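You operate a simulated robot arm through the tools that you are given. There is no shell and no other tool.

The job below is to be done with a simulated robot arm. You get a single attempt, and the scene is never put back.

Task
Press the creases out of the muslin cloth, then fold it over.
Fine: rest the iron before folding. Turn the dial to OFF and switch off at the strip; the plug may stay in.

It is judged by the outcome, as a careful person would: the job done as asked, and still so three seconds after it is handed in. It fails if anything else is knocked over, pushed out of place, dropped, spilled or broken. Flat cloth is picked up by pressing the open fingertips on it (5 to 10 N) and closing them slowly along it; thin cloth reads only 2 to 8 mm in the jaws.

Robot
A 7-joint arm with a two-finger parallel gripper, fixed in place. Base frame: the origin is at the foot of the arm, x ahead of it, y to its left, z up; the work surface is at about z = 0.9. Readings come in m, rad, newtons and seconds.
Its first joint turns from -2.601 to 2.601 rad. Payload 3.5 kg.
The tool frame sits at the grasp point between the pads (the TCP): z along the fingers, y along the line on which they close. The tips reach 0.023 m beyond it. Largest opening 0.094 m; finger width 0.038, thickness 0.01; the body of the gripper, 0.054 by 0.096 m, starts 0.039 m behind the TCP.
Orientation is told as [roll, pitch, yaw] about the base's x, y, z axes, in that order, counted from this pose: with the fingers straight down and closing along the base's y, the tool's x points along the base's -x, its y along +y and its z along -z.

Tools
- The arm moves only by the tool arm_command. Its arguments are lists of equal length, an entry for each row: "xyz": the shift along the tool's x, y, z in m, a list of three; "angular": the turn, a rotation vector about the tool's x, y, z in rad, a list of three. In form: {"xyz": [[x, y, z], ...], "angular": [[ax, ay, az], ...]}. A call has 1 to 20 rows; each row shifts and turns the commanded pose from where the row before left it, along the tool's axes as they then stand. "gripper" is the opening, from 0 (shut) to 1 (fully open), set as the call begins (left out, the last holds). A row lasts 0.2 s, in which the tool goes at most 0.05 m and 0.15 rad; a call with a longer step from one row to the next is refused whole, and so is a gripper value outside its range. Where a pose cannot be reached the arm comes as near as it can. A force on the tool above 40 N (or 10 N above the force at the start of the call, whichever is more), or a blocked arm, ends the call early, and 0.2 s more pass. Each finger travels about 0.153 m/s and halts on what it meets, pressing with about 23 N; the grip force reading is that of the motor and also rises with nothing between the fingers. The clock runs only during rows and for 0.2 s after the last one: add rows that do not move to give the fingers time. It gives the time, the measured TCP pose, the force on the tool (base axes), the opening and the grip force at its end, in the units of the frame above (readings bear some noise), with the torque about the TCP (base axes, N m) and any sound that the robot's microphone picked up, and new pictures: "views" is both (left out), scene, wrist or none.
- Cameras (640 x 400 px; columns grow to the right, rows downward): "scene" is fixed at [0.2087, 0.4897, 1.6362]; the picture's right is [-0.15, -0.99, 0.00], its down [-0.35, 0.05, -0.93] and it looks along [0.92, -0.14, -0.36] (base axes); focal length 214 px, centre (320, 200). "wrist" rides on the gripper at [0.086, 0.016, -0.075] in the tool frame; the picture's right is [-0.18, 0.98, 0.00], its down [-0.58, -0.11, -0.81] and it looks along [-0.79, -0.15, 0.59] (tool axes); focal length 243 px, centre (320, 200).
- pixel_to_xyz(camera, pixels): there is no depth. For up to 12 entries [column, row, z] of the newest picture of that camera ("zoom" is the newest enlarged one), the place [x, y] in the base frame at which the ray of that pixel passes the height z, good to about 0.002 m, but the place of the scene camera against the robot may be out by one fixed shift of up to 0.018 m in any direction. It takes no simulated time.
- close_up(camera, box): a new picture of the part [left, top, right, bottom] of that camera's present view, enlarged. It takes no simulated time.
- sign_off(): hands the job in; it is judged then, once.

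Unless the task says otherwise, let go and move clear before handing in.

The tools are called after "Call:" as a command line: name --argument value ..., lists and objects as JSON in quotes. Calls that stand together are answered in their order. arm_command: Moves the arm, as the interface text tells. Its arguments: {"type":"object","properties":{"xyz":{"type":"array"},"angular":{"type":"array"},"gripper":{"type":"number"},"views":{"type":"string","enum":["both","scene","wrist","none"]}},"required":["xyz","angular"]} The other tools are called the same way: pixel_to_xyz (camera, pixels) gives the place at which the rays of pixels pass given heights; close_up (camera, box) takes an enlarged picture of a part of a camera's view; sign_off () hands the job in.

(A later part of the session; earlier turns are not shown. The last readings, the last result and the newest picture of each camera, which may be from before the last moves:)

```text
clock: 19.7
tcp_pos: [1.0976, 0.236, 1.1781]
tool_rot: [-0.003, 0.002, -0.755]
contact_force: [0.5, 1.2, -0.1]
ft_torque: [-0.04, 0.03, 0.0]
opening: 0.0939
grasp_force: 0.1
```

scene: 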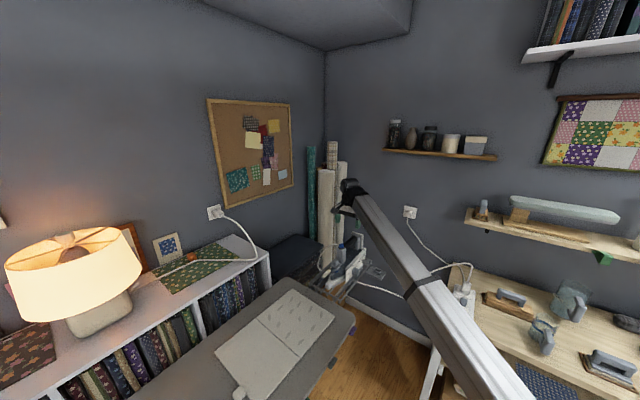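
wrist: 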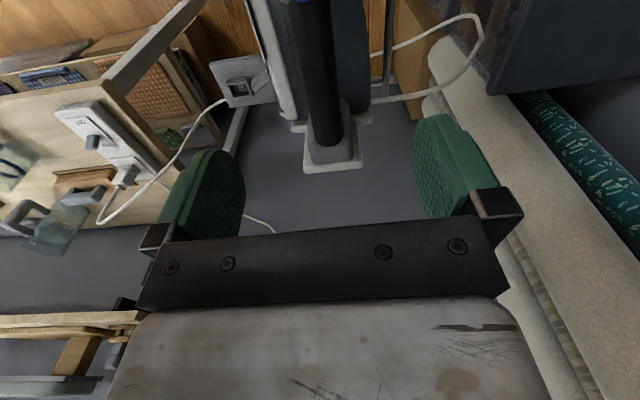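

The bar is centered at column 320 directly below the TCP (row 56), so it's aligned. I'll descend to z≈1.053 with the jaws open.

Call:
arm_command --xyz '[[0, 0, 0.03], [0, 0, 0.03], [0, 0, 0.03], [0, 0, 0.02], [0, 0, 0.015], [0, 0, 0]]' --angular '[[0, 0, 0], [0, 0, 0], [0, 0, 0], [0, 0, 0], [0, 0, 0], [0, 0, 0]]' --gripper 1.0

```text
clock: 21.1
tcp_pos: [1.0977, 0.2353, 1.0519]
tool_rot: [-0.001, 0.001, -0.756]
contact_force: [0.4, 0.3, -0.1]
ft_torque: [-0.04, 0.02, -0.02]
opening: 0.0939
grasp_force: 0.2
```

scene: 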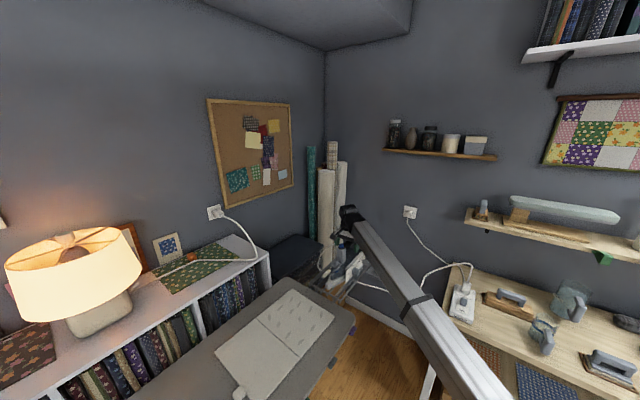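
wrist: 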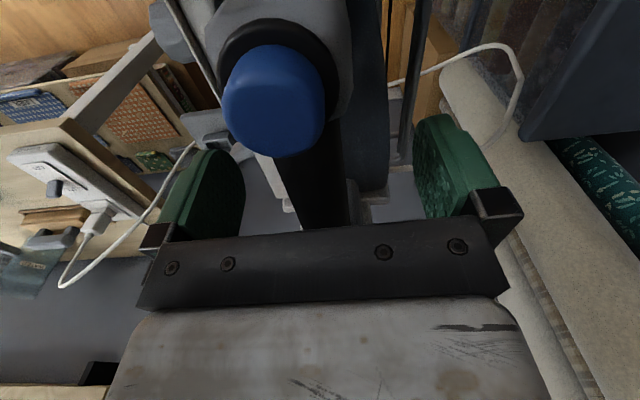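

The jaws straddle the bar with no contact. I'll check the fit from the scene camera before closing.

Call:
close_up --camera "wrist" --box '[140, 80, 520, 300]'

Call:
close_up --camera "scene" --box '[310, 190, 400, 300]'

```text
1.68 times, centred on (330, 190) of wrist
```

zoom: 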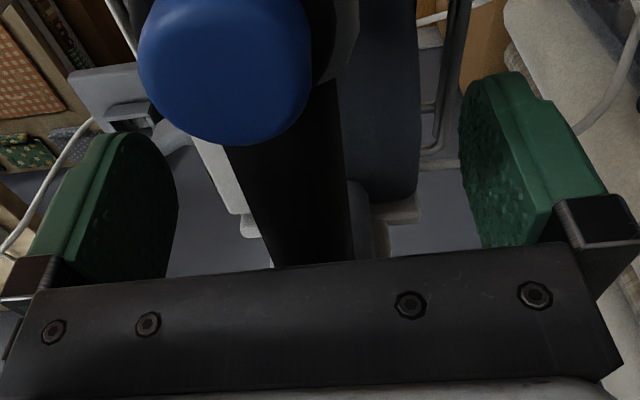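

```text
3.64 times, centred on (355, 245) of scene
```

zoom: 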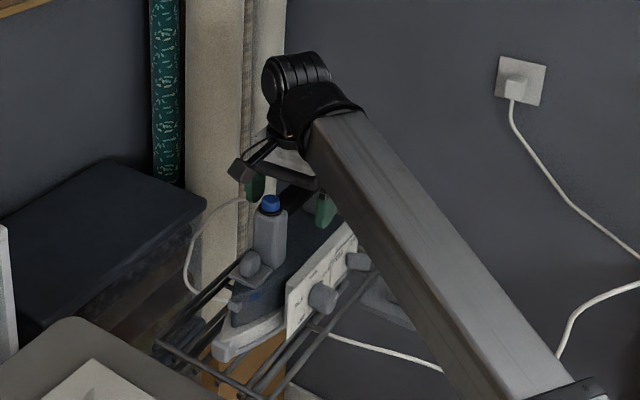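

The bar sits centrally between the pads. I'll close the gripper on it.

Call:
arm_command --xyz '[[0, 0, 0], [0, 0, 0], [0, 0, 0], [0, 0, 0]]' --angular '[[0, 0, 0], [0, 0, 0], [0, 0, 0], [0, 0, 0]]' --gripper 0.0

```text
clock: 22.1
tcp_pos: [1.0955, 0.2358, 1.0516]
tool_rot: [-0.002, 0.0, -0.757]
contact_force: [-1.2, -4.6, 1.9]
ft_torque: [0.16, 0.0, -0.11]
opening: 0.029
grasp_force: 23.5
```

scene: 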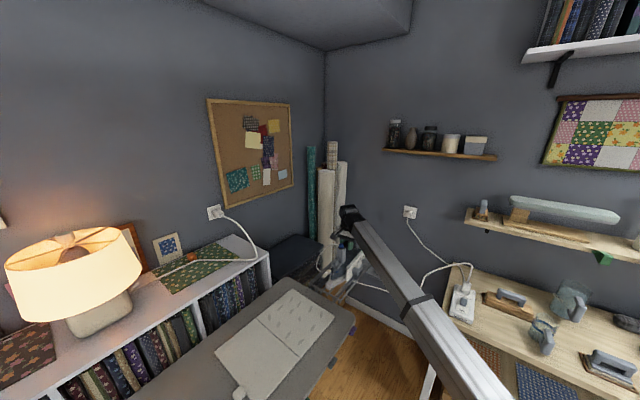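
wrist: 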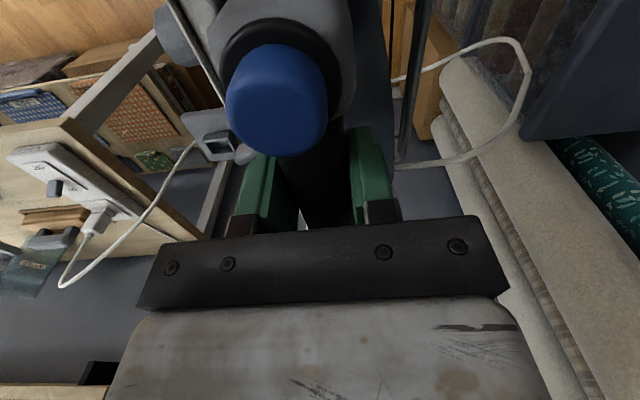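

It's gripped at 29 mm and 23.5 N. I'll lift slowly and check for tilt and weight.

Call:
arm_command --xyz '[[0, 0, -0.01], [0, 0, -0.015], [0, 0, -0.015], [0, 0, 0]]' --angular '[[0, 0, 0], [0, 0, 0], [0, 0, 0], [0, 0, 0]]'

Call:
close_up --camera "scene" --box '[310, 190, 400, 310]'

```text
clock: 23.1
tcp_pos: [1.0973, 0.2362, 1.0926]
tool_rot: [-0.002, 0.0, -0.756]
contact_force: [-1.1, 0.0, -11.9]
ft_torque: [0.12, 0.04, 0.02]
opening: 0.029
grasp_force: 23.0
```

scene: 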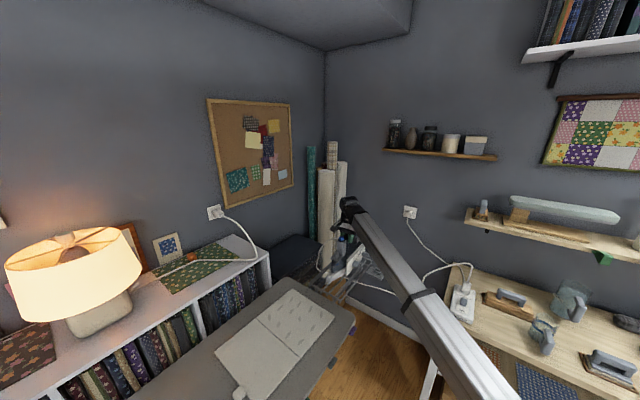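
wrist: 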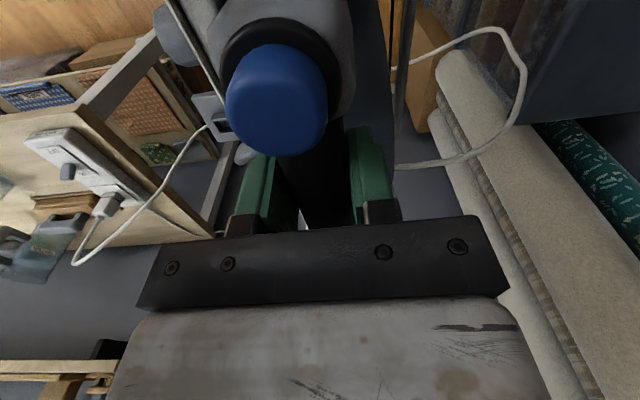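

```text
3.33 times, centred on (355, 250) of scene
```

zoom: 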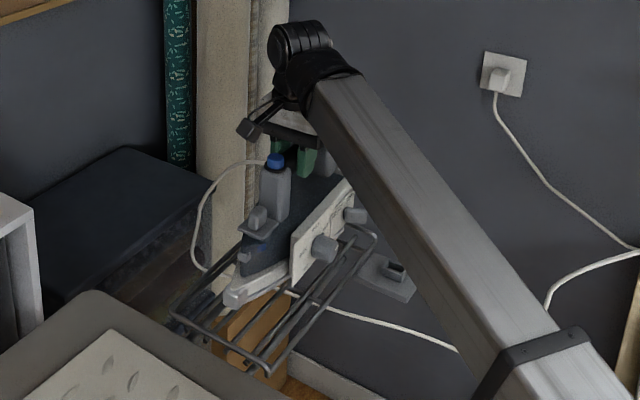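

The iron is lifted level, weighing about 12 N with little torque. I'll raise it a bit more and carry it over the right lane of the creased half at (0.869,0.360).

Call:
arm_command --xyz '[[0, 0, -0.02], [0, 0, -0.02], [0.02, -0.005, 0], [0.033, -0.0087, 0], [0.033, -0.0087, 0], [0.033, -0.0087, 0], [0.033, -0.0087, 0], [0.033, -0.0087, 0], [0.033, -0.0087, 0], [0.033, -0.0087, 0], [0, 0, 0], [0, 0, 0]]' --angular '[[0, 0, 0], [0, 0, 0], [0, 0, 0], [0, 0, 0], [0, 0, 0], [0, 0, 0], [0, 0, 0], [0, 0, 0], [0, 0, 0], [0, 0, 0], [0, 0, 0], [0, 0, 0]]'

Call:
close_up --camera "scene" --box '[230, 200, 390, 360]'

```text
clock: 25.7
tcp_pos: [0.8688, 0.3621, 1.1332]
tool_rot: [-0.002, 0.0, -0.756]
contact_force: [-0.3, 0.3, -11.7]
ft_torque: [0.11, 0.01, 0.01]
opening: 0.029
grasp_force: 22.9
```

scene: 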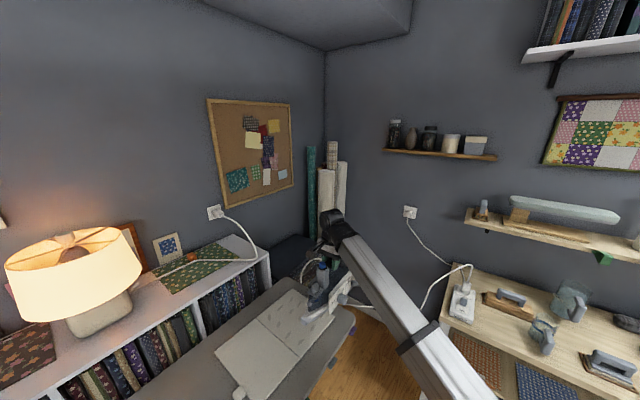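
wrist: 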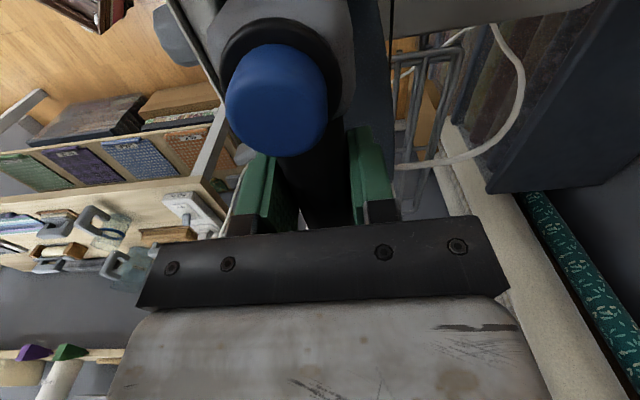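

```text
2.50 times, centred on (310, 280) of scene
```

zoom: 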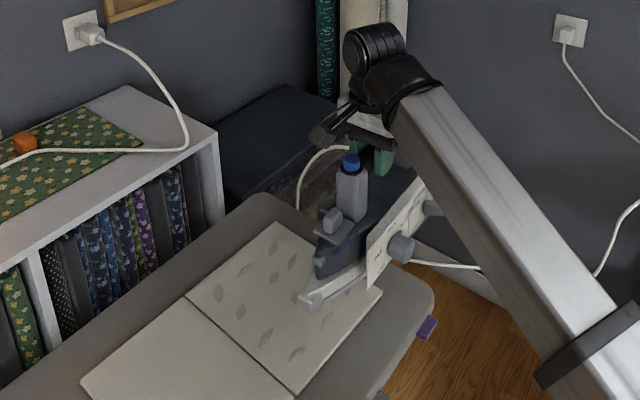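

The iron hangs level over the cloth's right lane. I'll lower it toward the surface, the last part in small steps.

Call:
arm_command --xyz '[[0, 0, 0.025], [0, 0, 0.025], [0, 0, 0.015], [0, 0, 0.006], [0, 0, 0.004], [0, 0, 0]]' --angular '[[0, 0, 0], [0, 0, 0], [0, 0, 0], [0, 0, 0], [0, 0, 0], [0, 0, 0]]'

Call:
close_up --camera "scene" --box '[230, 230, 370, 360]'

```text
clock: 27.1
tcp_pos: [0.8681, 0.3615, 1.0611]
tool_rot: [-0.001, 0.0, -0.753]
contact_force: [-5.1, 11.7, 30.9]
ft_torque: [-0.02, -0.38, 0.08]
opening: 0.0285
grasp_force: 22.7
```

scene: 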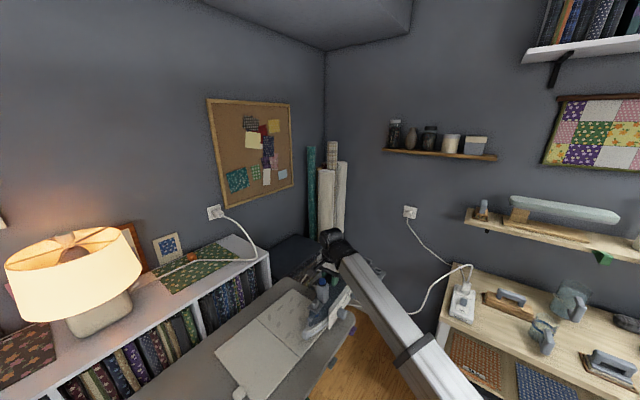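
wrist: 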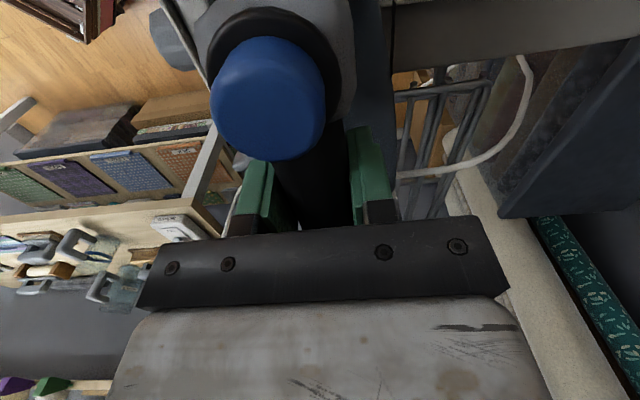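

```text
3.08 times, centred on (300, 295) of scene
```

zoom: 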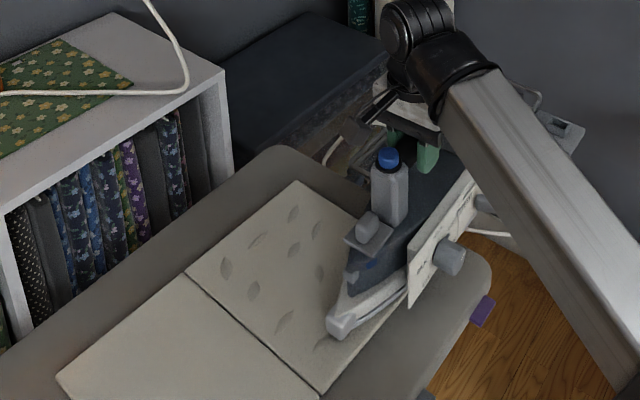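

The sole touched at TCP z≈1.061 with 31 N, which is more than I want, so I'll ease up about 4 mm. Then I'll stroke slowly forward along the board.

Call:
arm_command --xyz '[[0, 0, -0.003], [0, 0, -0.001], [0, 0, 0]]' --angular '[[0, 0, 0], [0, 0, 0], [0, 0, 0]]' --views "none"

```text
clock: 27.9
tcp_pos: [0.8701, 0.3587, 1.0602]
tool_rot: [-0.006, 0.001, -0.757]
contact_force: [0.1, 0.0, -11.5]
ft_torque: [0.1, 0.01, 0.0]
opening: 0.0289
grasp_force: 22.8
```

Contact has cleared, with only the hanging weight of −11.5 N left. I'll go down in 1 mm steps until light contact.

Call:
arm_command --xyz '[[0, 0, 0.001], [0, 0, 0.001], [0, 0, 0]]' --angular '[[0, 0, 0], [0, 0, 0], [0, 0, 0]]' --views "none"

```text
clock: 28.7
tcp_pos: [0.8702, 0.3602, 1.06]
tool_rot: [-0.002, -0.001, -0.754]
contact_force: [-0.2, -1.0, -7.9]
ft_torque: [-0.03, -0.15, -0.07]
opening: 0.029
grasp_force: 22.8
```

Call:
arm_command --xyz '[[0, 0, 0.001], [0, 0, 0]]' --angular '[[0, 0, 0], [0, 0, 0]]' --views "none"

```text
clock: 29.3
tcp_pos: [0.8702, 0.3598, 1.059]
tool_rot: [-0.002, -0.002, -0.755]
contact_force: [1.0, -3.4, 3.3]
ft_torque: [-0.42, -0.95, -0.24]
opening: 0.0292
grasp_force: 22.9
```

Contact is now about 15 N (reading +3.3 N), which is good ironing pressure. I'll stroke forward 5 cm and back along the tool's x at slow speed.

Call:
arm_command --xyz '[[0.01, 0, 0], [0.01, 0, 0], [0.01, 0, 0], [0.01, 0, 0], [0.01, 0, 0], [0, 0, 0], [-0.01, 0, 0], [-0.01, 0, 0], [-0.01, 0, 0], [-0.01, 0, 0], [-0.01, 0, 0], [0, 0, 0]]' --angular '[[0, 0, 0], [0, 0, 0], [0, 0, 0], [0, 0, 0], [0, 0, 0], [0, 0, 0], [0, 0, 0], [0, 0, 0], [0, 0, 0], [0, 0, 0], [0, 0, 0], [0, 0, 0]]'

Call:
close_up --camera "scene" --box '[230, 230, 370, 360]'

```text
clock: 31.9
tcp_pos: [0.8721, 0.3604, 1.0598]
tool_rot: [-0.001, 0.001, -0.753]
contact_force: [-5.7, 5.4, 17.5]
ft_torque: [-0.04, -0.06, 0.07]
opening: 0.0288
grasp_force: 23.0
```

scene: 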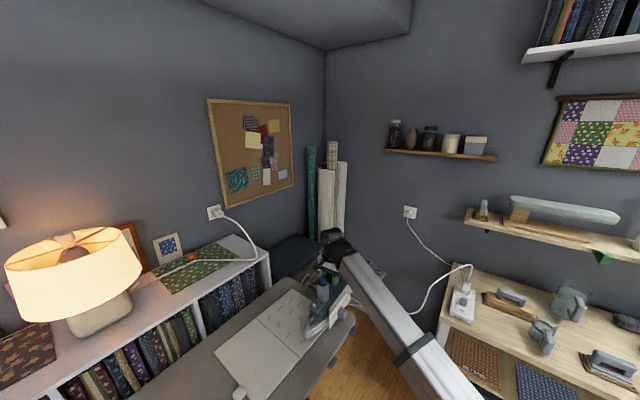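
wrist: 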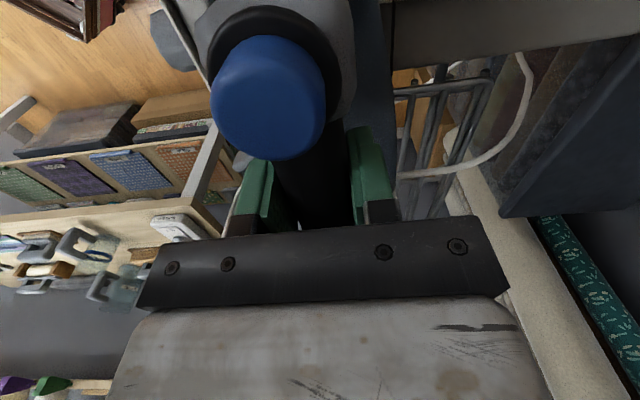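

```text
3.08 times, centred on (300, 295) of scene
```

zoom: 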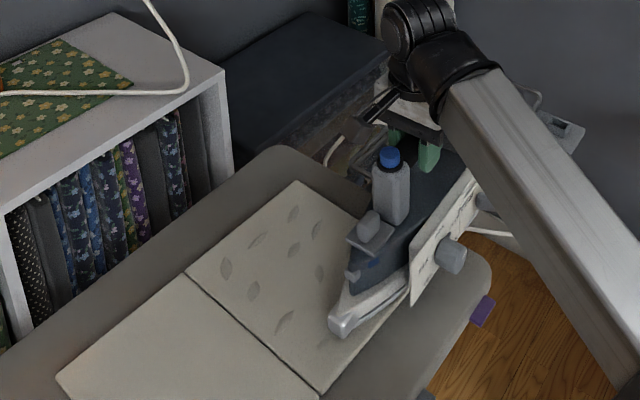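

Strokes work, with the reading at 17 N. I'll continue with zig-zag strokes stepping across the cloth, then check whether the creases behind disappear.

Call:
arm_command --xyz '[[0.01, 0.005, -0.0005], [0.01, 0.005, 0], [0.01, 0.005, 0], [0.01, 0.005, 0], [0.01, 0.005, 0], [0.01, 0.005, 0], [-0.01, 0.005, 0], [-0.01, 0.005, 0], [-0.01, 0.005, 0], [-0.01, 0.005, 0], [-0.01, 0.005, 0], [-0.01, 0.005, 0], [0.01, 0.005, 0], [0.01, 0.005, 0], [0.01, 0.005, 0], [0.01, 0.005, 0], [0, 0, 0]]' --angular '[[0, 0, 0], [0, 0, 0], [0, 0, 0], [0, 0, 0], [0, 0, 0], [0, 0, 0], [0, 0, 0], [0, 0, 0], [0, 0, 0], [0, 0, 0], [0, 0, 0], [0, 0, 0], [0, 0, 0], [0, 0, 0], [0, 0, 0], [0, 0, 0], [0, 0, 0]]'

Call:
close_up --camera "scene" --box '[230, 230, 370, 360]'

```text
clock: 35.5
tcp_pos: [0.8951, 0.446, 1.0593]
tool_rot: [-0.003, -0.001, -0.754]
contact_force: [0.1, -1.2, -5.6]
ft_torque: [0.44, 0.78, 0.27]
opening: 0.0293
grasp_force: 22.5
```

scene: 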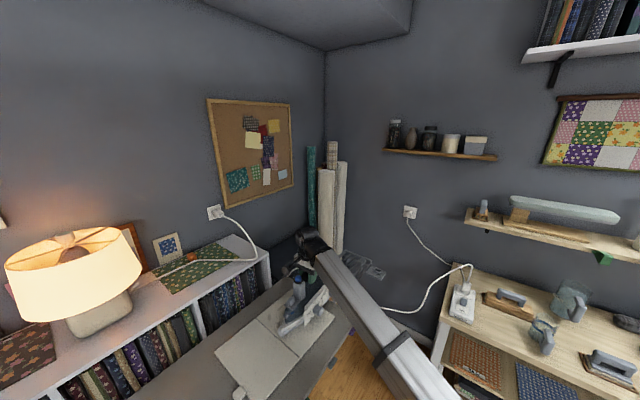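
wrist: 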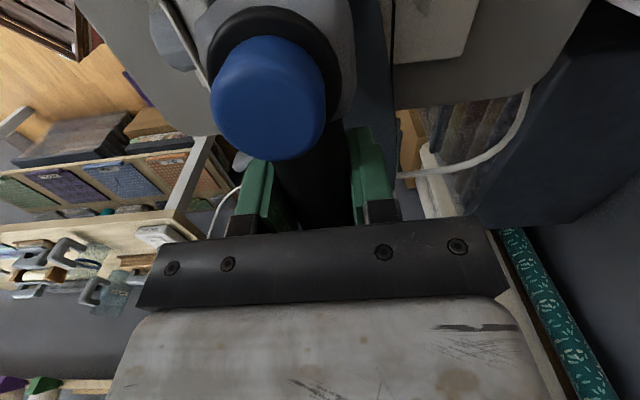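

```text
3.08 times, centred on (300, 295) of scene
```

zoom: 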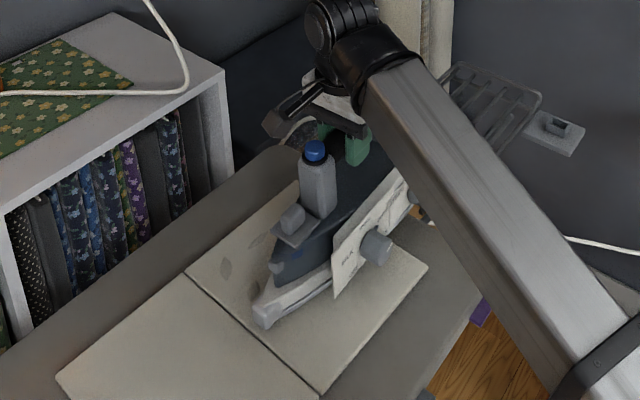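

Creases on the right side are gone where the iron passed. Contact is slightly light (−5.6 N), so I'll go down 1 mm and continue the zig-zag to the left edge.

Call:
arm_command --xyz '[[0.005, 0.003, 0.0007], [0.005, 0.003, 0.0005], [-0.01, 0.005, 0], [-0.01, 0.005, 0], [-0.01, 0.005, 0], [-0.01, 0.005, 0], [-0.01, 0.005, 0], [0.01, 0.005, 0], [0.01, 0.005, 0], [0.01, 0.005, 0], [0.01, 0.005, 0], [0.01, 0.005, 0], [0.01, 0.005, 0], [-0.01, 0.005, 0], [-0.01, 0.005, 0], [-0.01, 0.005, 0], [-0.01, 0.005, 0], [-0.01, 0.005, 0], [0, 0, 0]]' --angular '[[0, 0, 0], [0, 0, 0], [0, 0, 0], [0, 0, 0], [0, 0, 0], [0, 0, 0], [0, 0, 0], [0, 0, 0], [0, 0, 0], [0, 0, 0], [0, 0, 0], [0, 0, 0], [0, 0, 0], [0, 0, 0], [0, 0, 0], [0, 0, 0], [0, 0, 0], [0, 0, 0], [0, 0, 0]]'

Call:
close_up --camera "scene" --box '[230, 230, 370, 360]'

```text
clock: 37.0
tcp_pos: [0.9358, 0.4427, 1.0607]
tool_rot: [-0.006, 0.002, -0.757]
contact_force: [-12.3, 1.4, 9.8]
ft_torque: [-0.68, 0.35, -1.21]
opening: 0.0302
grasp_force: 22.7
stopped in row 7: the force on the tool passed its limit at 61 N (the readings are from after the stop); the commanded pose is now the measured one
```

scene: 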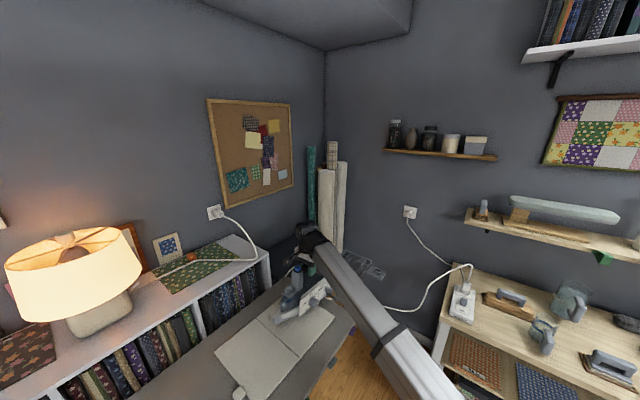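
wrist: 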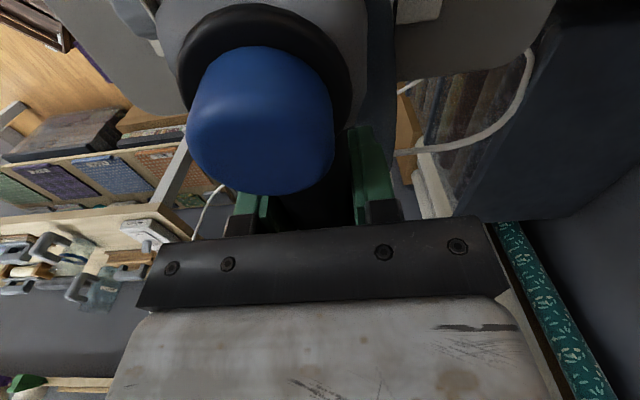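

```text
3.08 times, centred on (300, 295) of scene
```

zoom: 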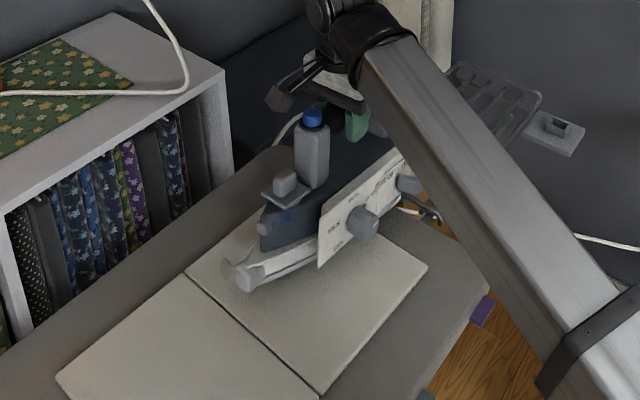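

A 61 N spike came while drawing back. The heel probably met the wire rest's rim past the board end, and the iron shifted slightly in the grip. I'll lift straight up and inspect.

Call:
arm_command --xyz '[[0, 0, -0.01], [0, 0, -0.015], [0, 0, -0.015], [0, 0, 0], [0, 0, 0]]' --angular '[[0, 0, 0], [0, 0, 0], [0, 0, 0], [0, 0, 0], [0, 0, 0]]'

Call:
close_up --camera "scene" --box '[230, 220, 390, 360]'

Call:
close_up --camera "wrist" --box '[100, 0, 520, 260]'

```text
clock: 38.2
tcp_pos: [0.9387, 0.442, 1.0992]
tool_rot: [-0.004, 0.001, -0.755]
contact_force: [-0.1, 0.6, -11.5]
ft_torque: [-0.06, -0.17, 0.02]
opening: 0.0289
grasp_force: 23.4
```

scene: 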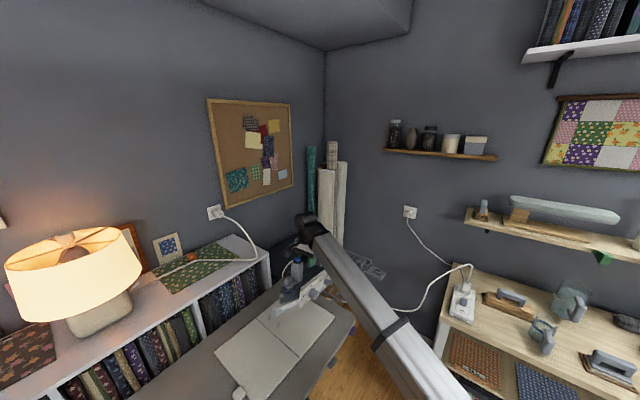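
wrist: 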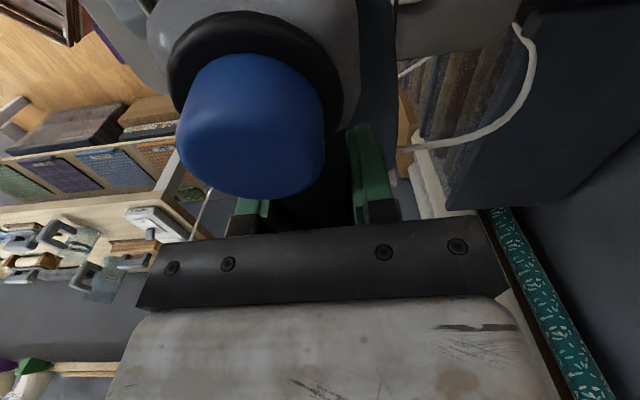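

```text
2.86 times, centred on (310, 290) of scene
```

zoom: 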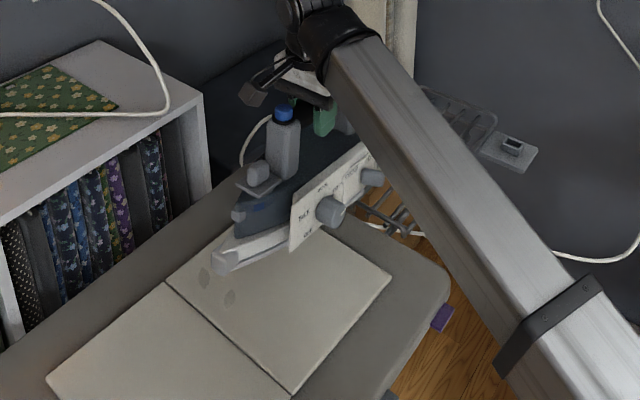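

```text
1.52 times, centred on (310, 130) of wrist
```

zoom: 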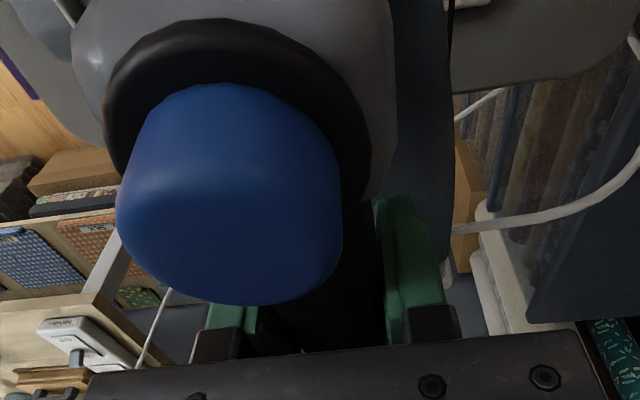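

The iron is still held (−11.5 N) but pitched slightly nose-up and slid a little in the jaws. A few creases remain around zoom (215,285). I'll move forward so the heel stays clear of the rest, then set it down on the flat board, which should also re-level it.

Call:
arm_command --xyz '[[0.038, 0.021, 0], [0.038, 0.021, 0], [0, 0, 0.015], [0, 0, 0.01], [0, 0, 0.004], [0, 0, 0]]' --angular '[[0, 0, 0], [0, 0, 0], [0, 0, 0], [0, 0, 0], [0, 0, 0], [0, 0, 0]]'

Call:
close_up --camera "scene" --box '[220, 220, 380, 360]'

```text
clock: 39.6
tcp_pos: [0.9125, 0.5244, 1.0695]
tool_rot: [-0.005, 0.002, -0.757]
contact_force: [-0.3, -0.2, -10.6]
ft_torque: [-0.11, -0.19, 0.01]
opening: 0.029
grasp_force: 23.5
```

scene: 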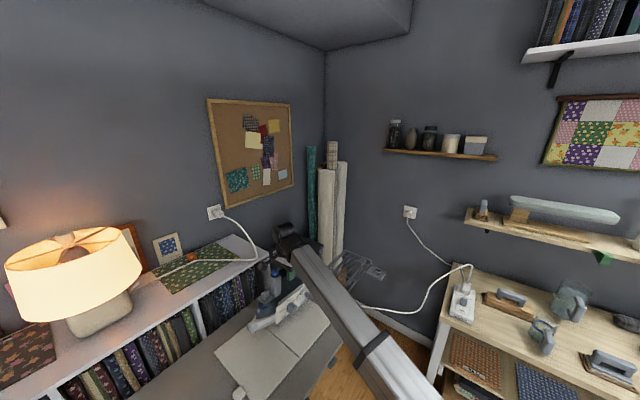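
wrist: 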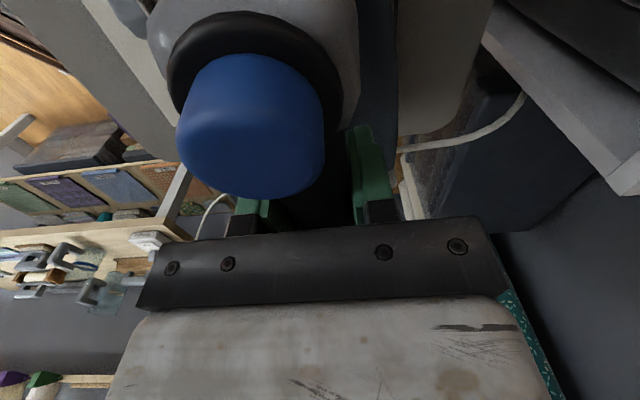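

```text
2.86 times, centred on (300, 290) of scene
```

zoom: 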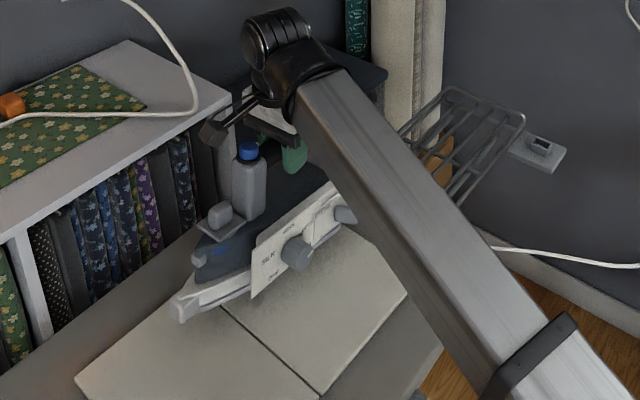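

The nose is slightly up and the heel is near touching (−10.6 N). I'll keep lowering in small steps to let it settle flat.

Call:
arm_command --xyz '[[0, 0, 0.002], [0, 0, 0.002], [0, 0, 0.002], [0, 0, 0]]' --angular '[[0, 0, 0], [0, 0, 0], [0, 0, 0], [0, 0, 0]]' --views "wrist"

Call:
close_up --camera "scene" --box '[240, 240, 340, 330]'

```text
clock: 40.6
tcp_pos: [0.9114, 0.5258, 1.0641]
tool_rot: [-0.006, 0.002, -0.757]
contact_force: [-0.5, -0.1, -11.0]
ft_torque: [-0.07, -0.15, 0.01]
opening: 0.029
grasp_force: 23.1
```

wrist: 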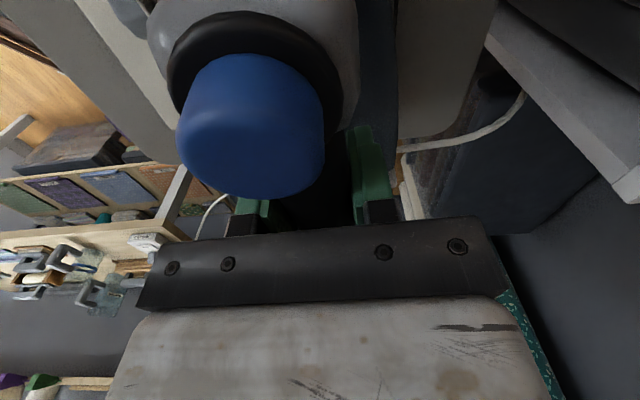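

```text
4.44 times, centred on (290, 285) of scene
```

zoom: 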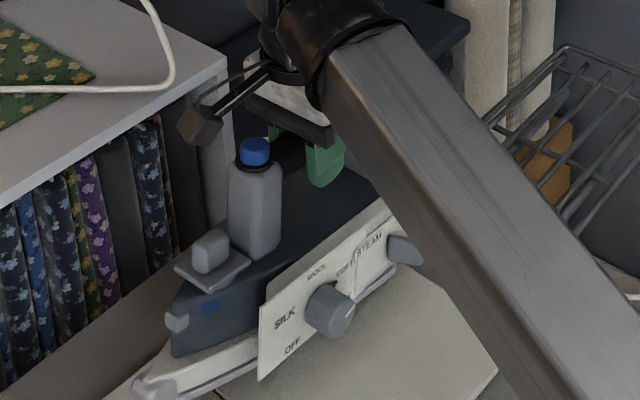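

No contact yet at z=1.064, and the iron looks nearly level. I'll continue down.

Call:
arm_command --xyz '[[0, 0, 0.0015], [0, 0, 0.0015], [0, 0, 0.001], [0, 0, 0]]' --angular '[[0, 0, 0], [0, 0, 0], [0, 0, 0], [0, 0, 0]]' --views "wrist"

```text
clock: 41.6
tcp_pos: [0.912, 0.5244, 1.0596]
tool_rot: [-0.005, 0.001, -0.754]
contact_force: [0.3, -1.1, -12.2]
ft_torque: [-0.07, -0.18, -0.01]
opening: 0.0288
grasp_force: 23.2
```

wrist: 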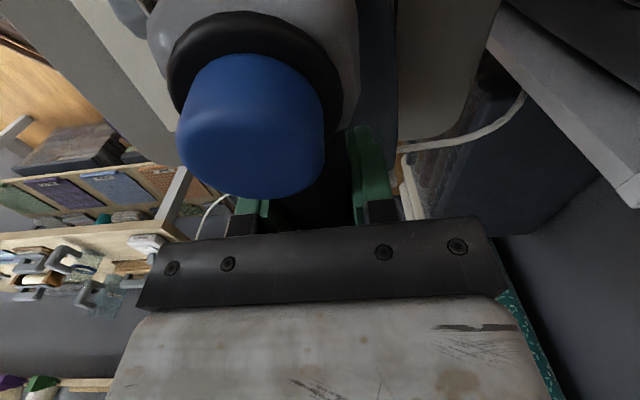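

Still hanging free, so the bar also slid up in the jaws. I'll keep lowering gently.

Call:
arm_command --xyz '[[0, 0, 0.002], [0, 0, 0.002], [0, 0, 0.002], [0, 0, 0]]' --angular '[[0, 0, 0], [0, 0, 0], [0, 0, 0], [0, 0, 0]]' --views "none"

```text
clock: 42.6
tcp_pos: [0.9105, 0.5252, 1.0568]
tool_rot: [-0.004, 0.001, -0.754]
contact_force: [-9.9, 5.6, 25.1]
ft_torque: [-0.06, -1.01, 0.12]
opening: 0.0284
grasp_force: 23.5
```

Contact is at z≈1.057 with 25 N, which helps re-level the sole. I'll ease 1 mm and make strokes over the left part, staying clear of the rest.

Call:
arm_command --xyz '[[0.005, 0, -0.001], [0.01, 0, 0], [0.01, 0, 0], [0.01, 0, 0], [-0.005, 0.005, 0], [-0.01, 0.005, 0], [-0.01, 0.005, 0], [-0.01, 0.005, 0], [-0.01, 0.005, 0], [-0.01, 0.005, 0], [0, 0, 0]]' --angular '[[0, 0, 0], [0, 0, 0], [0, 0, 0], [0, 0, 0], [0, 0, 0], [0, 0, 0], [0, 0, 0], [0, 0, 0], [0, 0, 0], [0, 0, 0], [0, 0, 0]]'

Call:
close_up --camera "scene" --box '[220, 230, 360, 360]'

```text
clock: 45.0
tcp_pos: [0.9465, 0.5333, 1.0544]
tool_rot: [-0.006, 0.003, -0.756]
contact_force: [-0.1, 0.6, -12.4]
ft_torque: [0.01, -0.11, -0.01]
opening: 0.0287
grasp_force: 22.9
```

scene: 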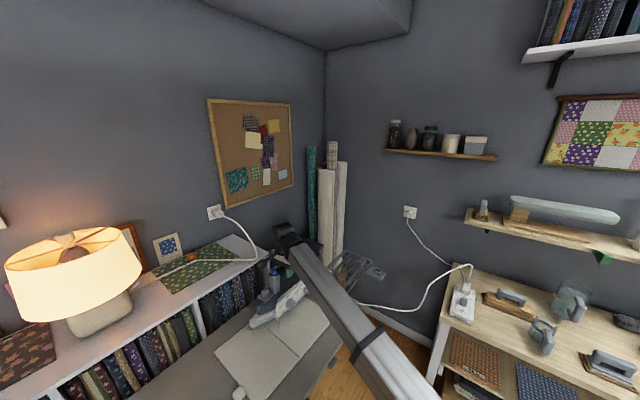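
wrist: 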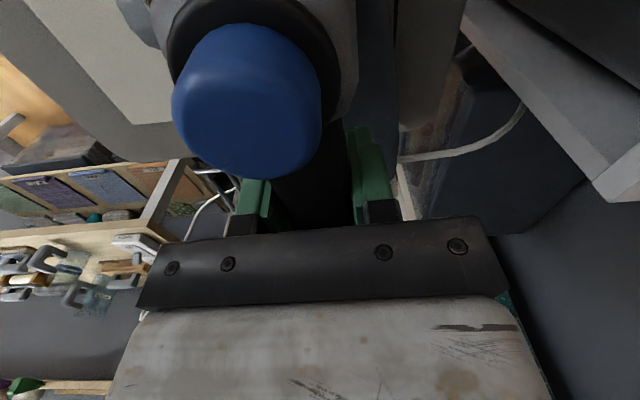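

```text
3.08 times, centred on (290, 295) of scene
```

zoom: 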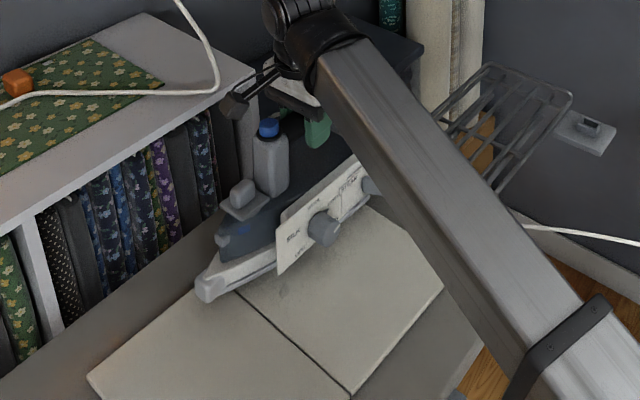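

The iron levelled further and now hangs just free at z=1.054. I'll press down 3 mm and sweep across the left area again.

Call:
arm_command --xyz '[[0, 0, 0.0015], [0, 0, 0.0015], [0, 0, 0.001], [0, 0, 0]]' --angular '[[0, 0, 0], [0, 0, 0], [0, 0, 0], [0, 0, 0]]' --views "none"

```text
clock: 46.0
tcp_pos: [0.9448, 0.5313, 1.0519]
tool_rot: [-0.003, -0.001, -0.756]
contact_force: [-2.1, 0.2, 6.2]
ft_torque: [-0.44, -0.7, -0.06]
opening: 0.029
grasp_force: 22.9
```

Contact is about 18 N (reading +6 N). I'll sweep forward and sideways over the left and middle lanes.

Call:
arm_command --xyz '[[0.01, -0.003, 0], [0.01, -0.003, 0], [0.01, -0.003, 0], [0.01, -0.003, 0.0005], [0.01, -0.003, 0], [-0.01, -0.007, 0], [-0.01, -0.007, 0], [-0.01, -0.007, 0], [-0.01, -0.007, 0], [-0.01, -0.007, 0], [0.01, -0.005, 0], [0.01, -0.005, 0], [0.01, -0.005, 0], [0.01, -0.005, 0], [0.01, -0.005, 0], [0, 0, 0]]' --angular '[[0, 0, 0], [0, 0, 0], [0, 0, 0], [0, 0, 0], [0, 0, 0], [0, 0, 0], [0, 0, 0], [0, 0, 0], [0, 0, 0], [0, 0, 0], [0, 0, 0], [0, 0, 0], [0, 0, 0], [0, 0, 0], [0, 0, 0], [0, 0, 0]]'

Call:
close_up --camera "scene" --box '[220, 230, 360, 360]'

```text
clock: 49.4
tcp_pos: [0.8574, 0.5122, 1.0531]
tool_rot: [-0.005, 0.001, -0.757]
contact_force: [-0.5, 0.1, -12.7]
ft_torque: [-0.02, -0.1, -0.03]
opening: 0.0289
grasp_force: 23.1
```

scene: 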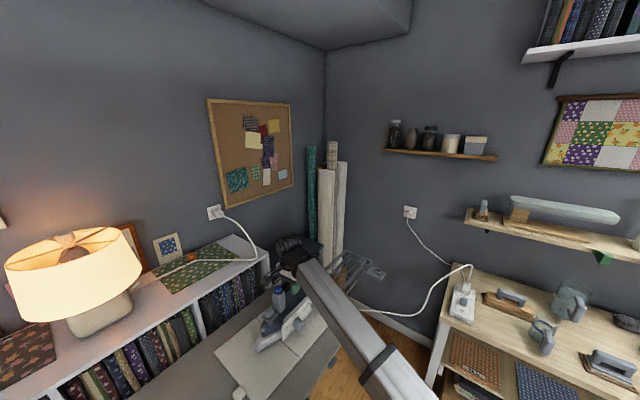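
wrist: 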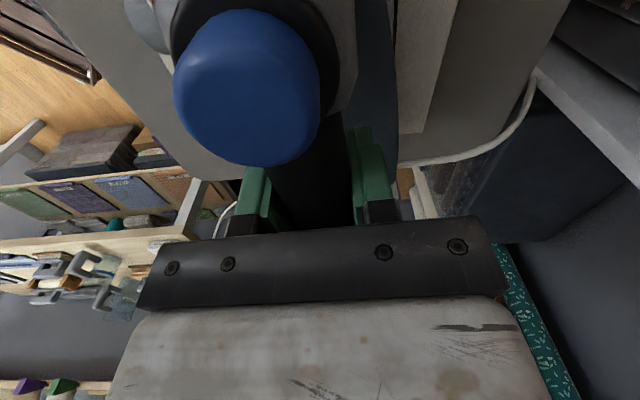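

```text
3.08 times, centred on (290, 295) of scene
```

zoom: 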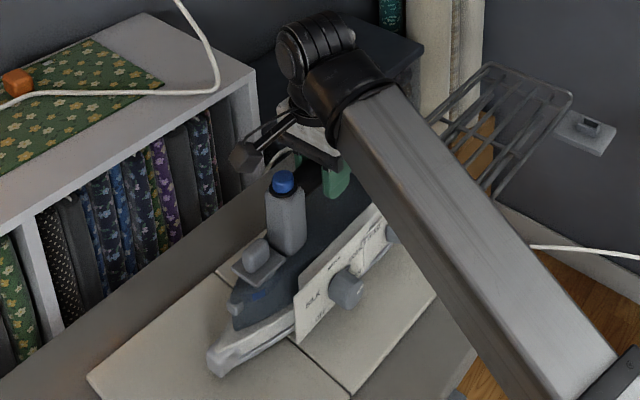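

The iron is nearly level again. I'll lift and move back over the rest side so I can inspect the cloth.

Call:
arm_command --xyz '[[0, 0, -0.015], [0, 0, -0.025], [0, 0, -0.03], [-0.04, -0.01, 0], [-0.045, -0.012, 0], [-0.045, -0.012, 0], [-0.045, -0.012, 0], [-0.04, -0.01, 0], [0, 0, 0]]' --angular '[[0, 0, 0], [0, 0, 0], [0, 0, 0], [0, 0, 0], [0, 0, 0], [0, 0, 0], [0, 0, 0], [0, 0, 0], [0, 0, 0]]'

Call:
close_up --camera "scene" --box '[210, 240, 350, 370]'

Call:
close_up --camera "scene" --box '[300, 210, 400, 310]'

```text
clock: 51.4
tcp_pos: [0.9772, 0.3258, 1.122]
tool_rot: [-0.005, 0.001, -0.755]
contact_force: [0.4, 0.4, -11.8]
ft_torque: [0.01, -0.12, -0.01]
opening: 0.0291
grasp_force: 23.5
```

scene: 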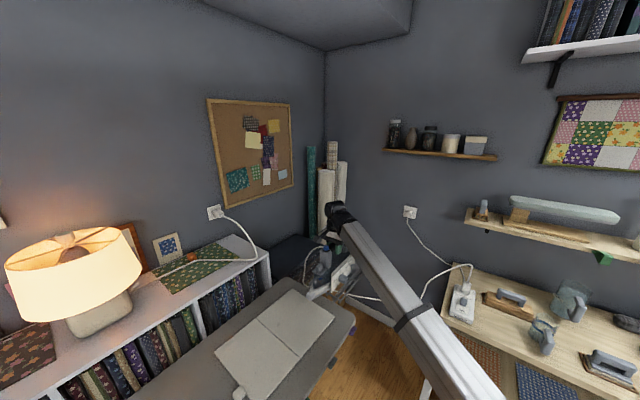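
wrist: 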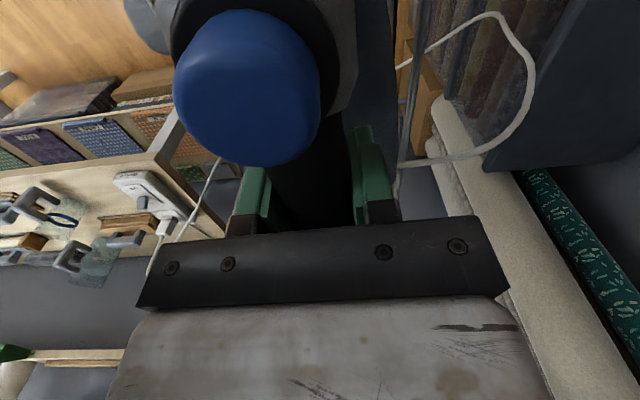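

```text
3.08 times, centred on (280, 305) of scene
```

zoom: 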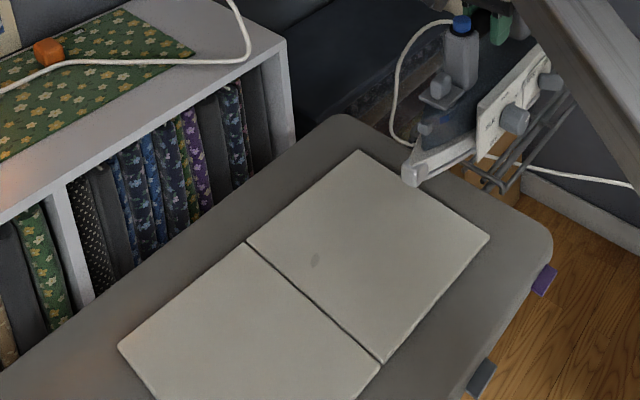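

```text
4.00 times, centred on (350, 260) of scene
```

zoom: 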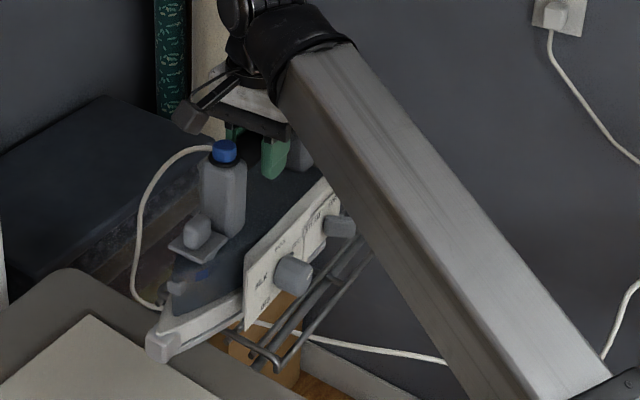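

Only one crease remains, at about scene (278,325). I'll zoom in to check for others and locate it.

Call:
close_up --camera "scene" --box '[250, 280, 340, 370]'

Call:
pixel_to_xyz --camera "scene" --pixels '[[278.4, 324.8, 0.9], [293, 289, 0.9], [334, 319, 0.9], [256, 319, 0.9], [300, 358, 0.9]]'

```text
4.44 times, centred on (295, 325) of scene
```

zoom: 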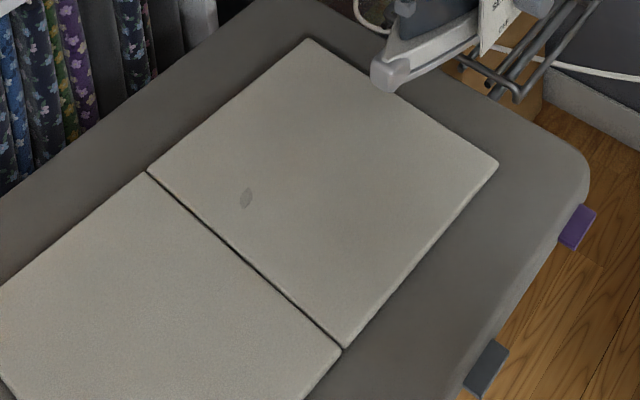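

```text
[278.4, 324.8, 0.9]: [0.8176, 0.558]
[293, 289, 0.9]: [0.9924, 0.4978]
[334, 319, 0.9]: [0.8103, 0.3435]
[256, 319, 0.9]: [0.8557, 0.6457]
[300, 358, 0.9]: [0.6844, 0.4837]
```

One crease is left, at about (0.838,0.566) after correcting for the scene offset. I'll bring the sole's centre over it and press again.

Call:
arm_command --xyz '[[0.0441, 0.0159, 0], [0.0441, 0.0159, 0], [0.0441, 0.0159, 0], [0.0441, 0.0159, 0], [0.0441, 0.0159, 0], [0, 0, 0.03], [0, 0, 0.025], [0, 0, 0.01], [0, 0, 0.002], [0, 0, 0]]' --angular '[[0, 0, 0], [0, 0, 0], [0, 0, 0], [0, 0, 0], [0, 0, 0], [0, 0, 0], [0, 0, 0], [0, 0, 0], [0, 0, 0], [0, 0, 0]]' --views "none"

```text
clock: 53.6
tcp_pos: [0.8703, 0.5353, 1.0544]
tool_rot: [-0.006, 0.001, -0.755]
contact_force: [0.5, -1.5, -12.1]
ft_torque: [-0.03, -0.08, 0.01]
opening: 0.0291
grasp_force: 22.9
```

Still hanging (−12 N) at z=1.054. I'll lower in 1 mm steps to contact.

Call:
arm_command --xyz '[[0, 0, 0.0015], [0, 0, 0.001], [0, 0, 0]]' --angular '[[0, 0, 0], [0, 0, 0], [0, 0, 0]]' --views "none"

```text
clock: 54.4
tcp_pos: [0.8708, 0.5332, 1.0533]
tool_rot: [-0.004, 0.003, -0.756]
contact_force: [1.2, 0.6, -11.7]
ft_torque: [0.02, -0.07, 0.07]
opening: 0.0287
grasp_force: 22.6
```

No contact yet, so I'll continue down in small steps.

Call:
arm_command --xyz '[[0, 0, 0.0015], [0, 0, 0.0015], [0, 0, 0]]' --angular '[[0, 0, 0], [0, 0, 0], [0, 0, 0]]' --views "none"

```text
clock: 55.2
tcp_pos: [0.8707, 0.5334, 1.0505]
tool_rot: [-0.002, 0.002, -0.758]
contact_force: [-5.7, 1.0, 12.6]
ft_torque: [-0.28, -1.08, -0.03]
opening: 0.029
grasp_force: 22.7
```

Contact is good at +12.6 N, about 25 N pressing. I'll make slow strokes over the remaining crease.

Call:
arm_command --xyz '[[0.008, 0, 0], [0.008, 0, 0], [0.008, 0.002, 0.0005], [-0.008, 0.004, 0], [-0.008, 0.004, 0], [-0.008, 0.004, 0.0005], [-0.008, 0.002, 0], [0.008, -0.006, 0], [0.008, -0.006, 0], [0.008, -0.006, 0.0005], [-0.008, -0.006, 0], [-0.008, -0.006, 0], [-0.008, -0.004, 0], [0, 0, 0]]' --angular '[[0, 0, 0], [0, 0, 0], [0, 0, 0], [0, 0, 0], [0, 0, 0], [0, 0, 0], [0, 0, 0], [0, 0, 0], [0, 0, 0], [0, 0, 0], [0, 0, 0], [0, 0, 0], [0, 0, 0], [0, 0, 0]]' --views "none"

Call:
arm_command --xyz '[[0, 0, -0.015], [0, 0, -0.025], [0, 0, -0.03], [-0.04, -0.012, 0], [-0.045, -0.012, 0], [-0.045, -0.012, 0], [-0.045, -0.012, 0], [-0.04, -0.01, 0], [0, 0, 0]]' --angular '[[0, 0, 0], [0, 0, 0], [0, 0, 0], [0, 0, 0], [0, 0, 0], [0, 0, 0], [0, 0, 0], [0, 0, 0], [0, 0, 0]]'

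Call:
close_up --camera "scene" --box '[250, 280, 340, 370]'

Call:
close_up --camera "scene" --box '[300, 210, 400, 310]'

```text
clock: 58.2
tcp_pos: [0.8633, 0.5151, 1.0483]
tool_rot: [-0.006, 0.002, -0.756]
contact_force: [-5.8, 9.0, 10.6]
ft_torque: [0.54, -0.16, 0.22]
opening: 0.0289
grasp_force: 23.2
```

```text
clock: 60.2
tcp_pos: [0.9829, 0.3271, 1.1172]
tool_rot: [-0.007, 0.002, -0.755]
contact_force: [0.7, -0.4, -11.5]
ft_torque: [-0.02, -0.06, -0.02]
opening: 0.0286
grasp_force: 22.9
```

scene: 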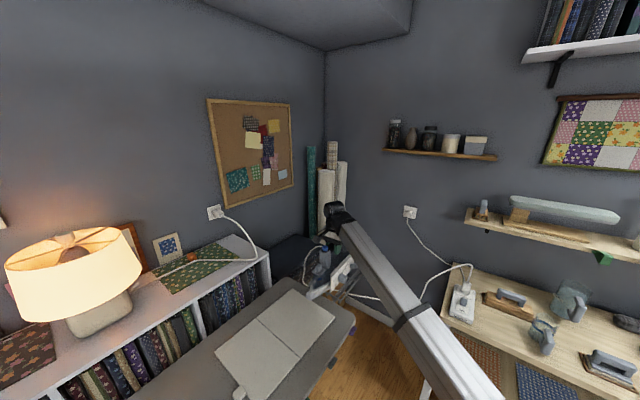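
wrist: 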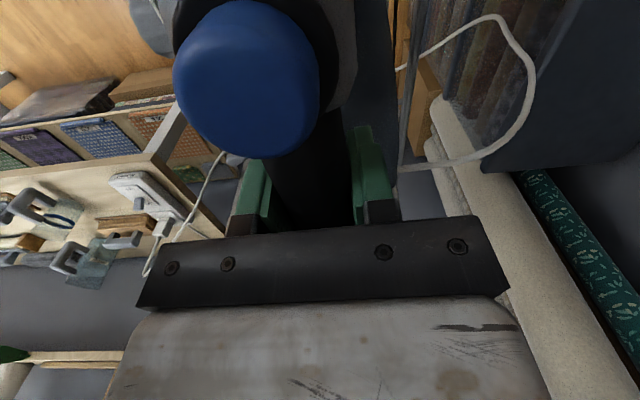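

```text
4.44 times, centred on (295, 325) of scene
```

zoom: 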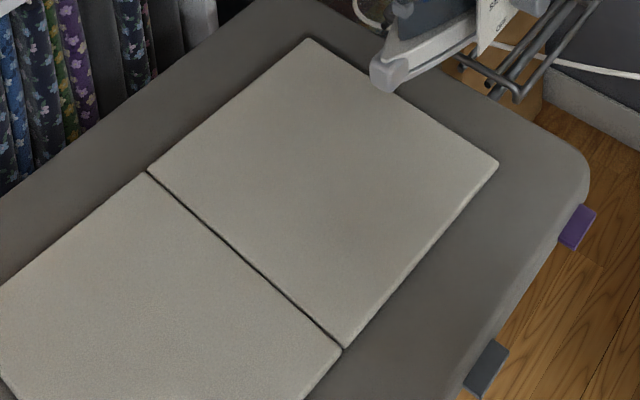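

```text
4.00 times, centred on (350, 260) of scene
```

zoom: 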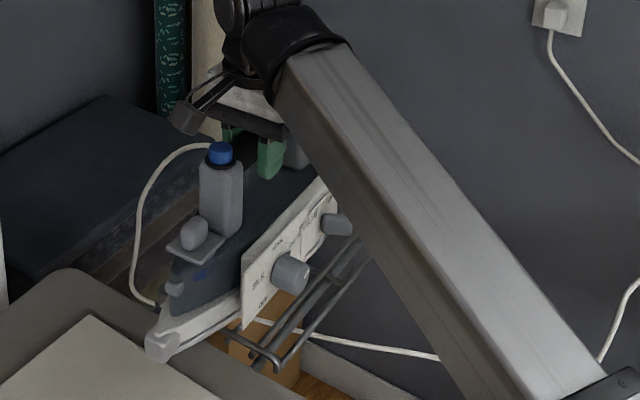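

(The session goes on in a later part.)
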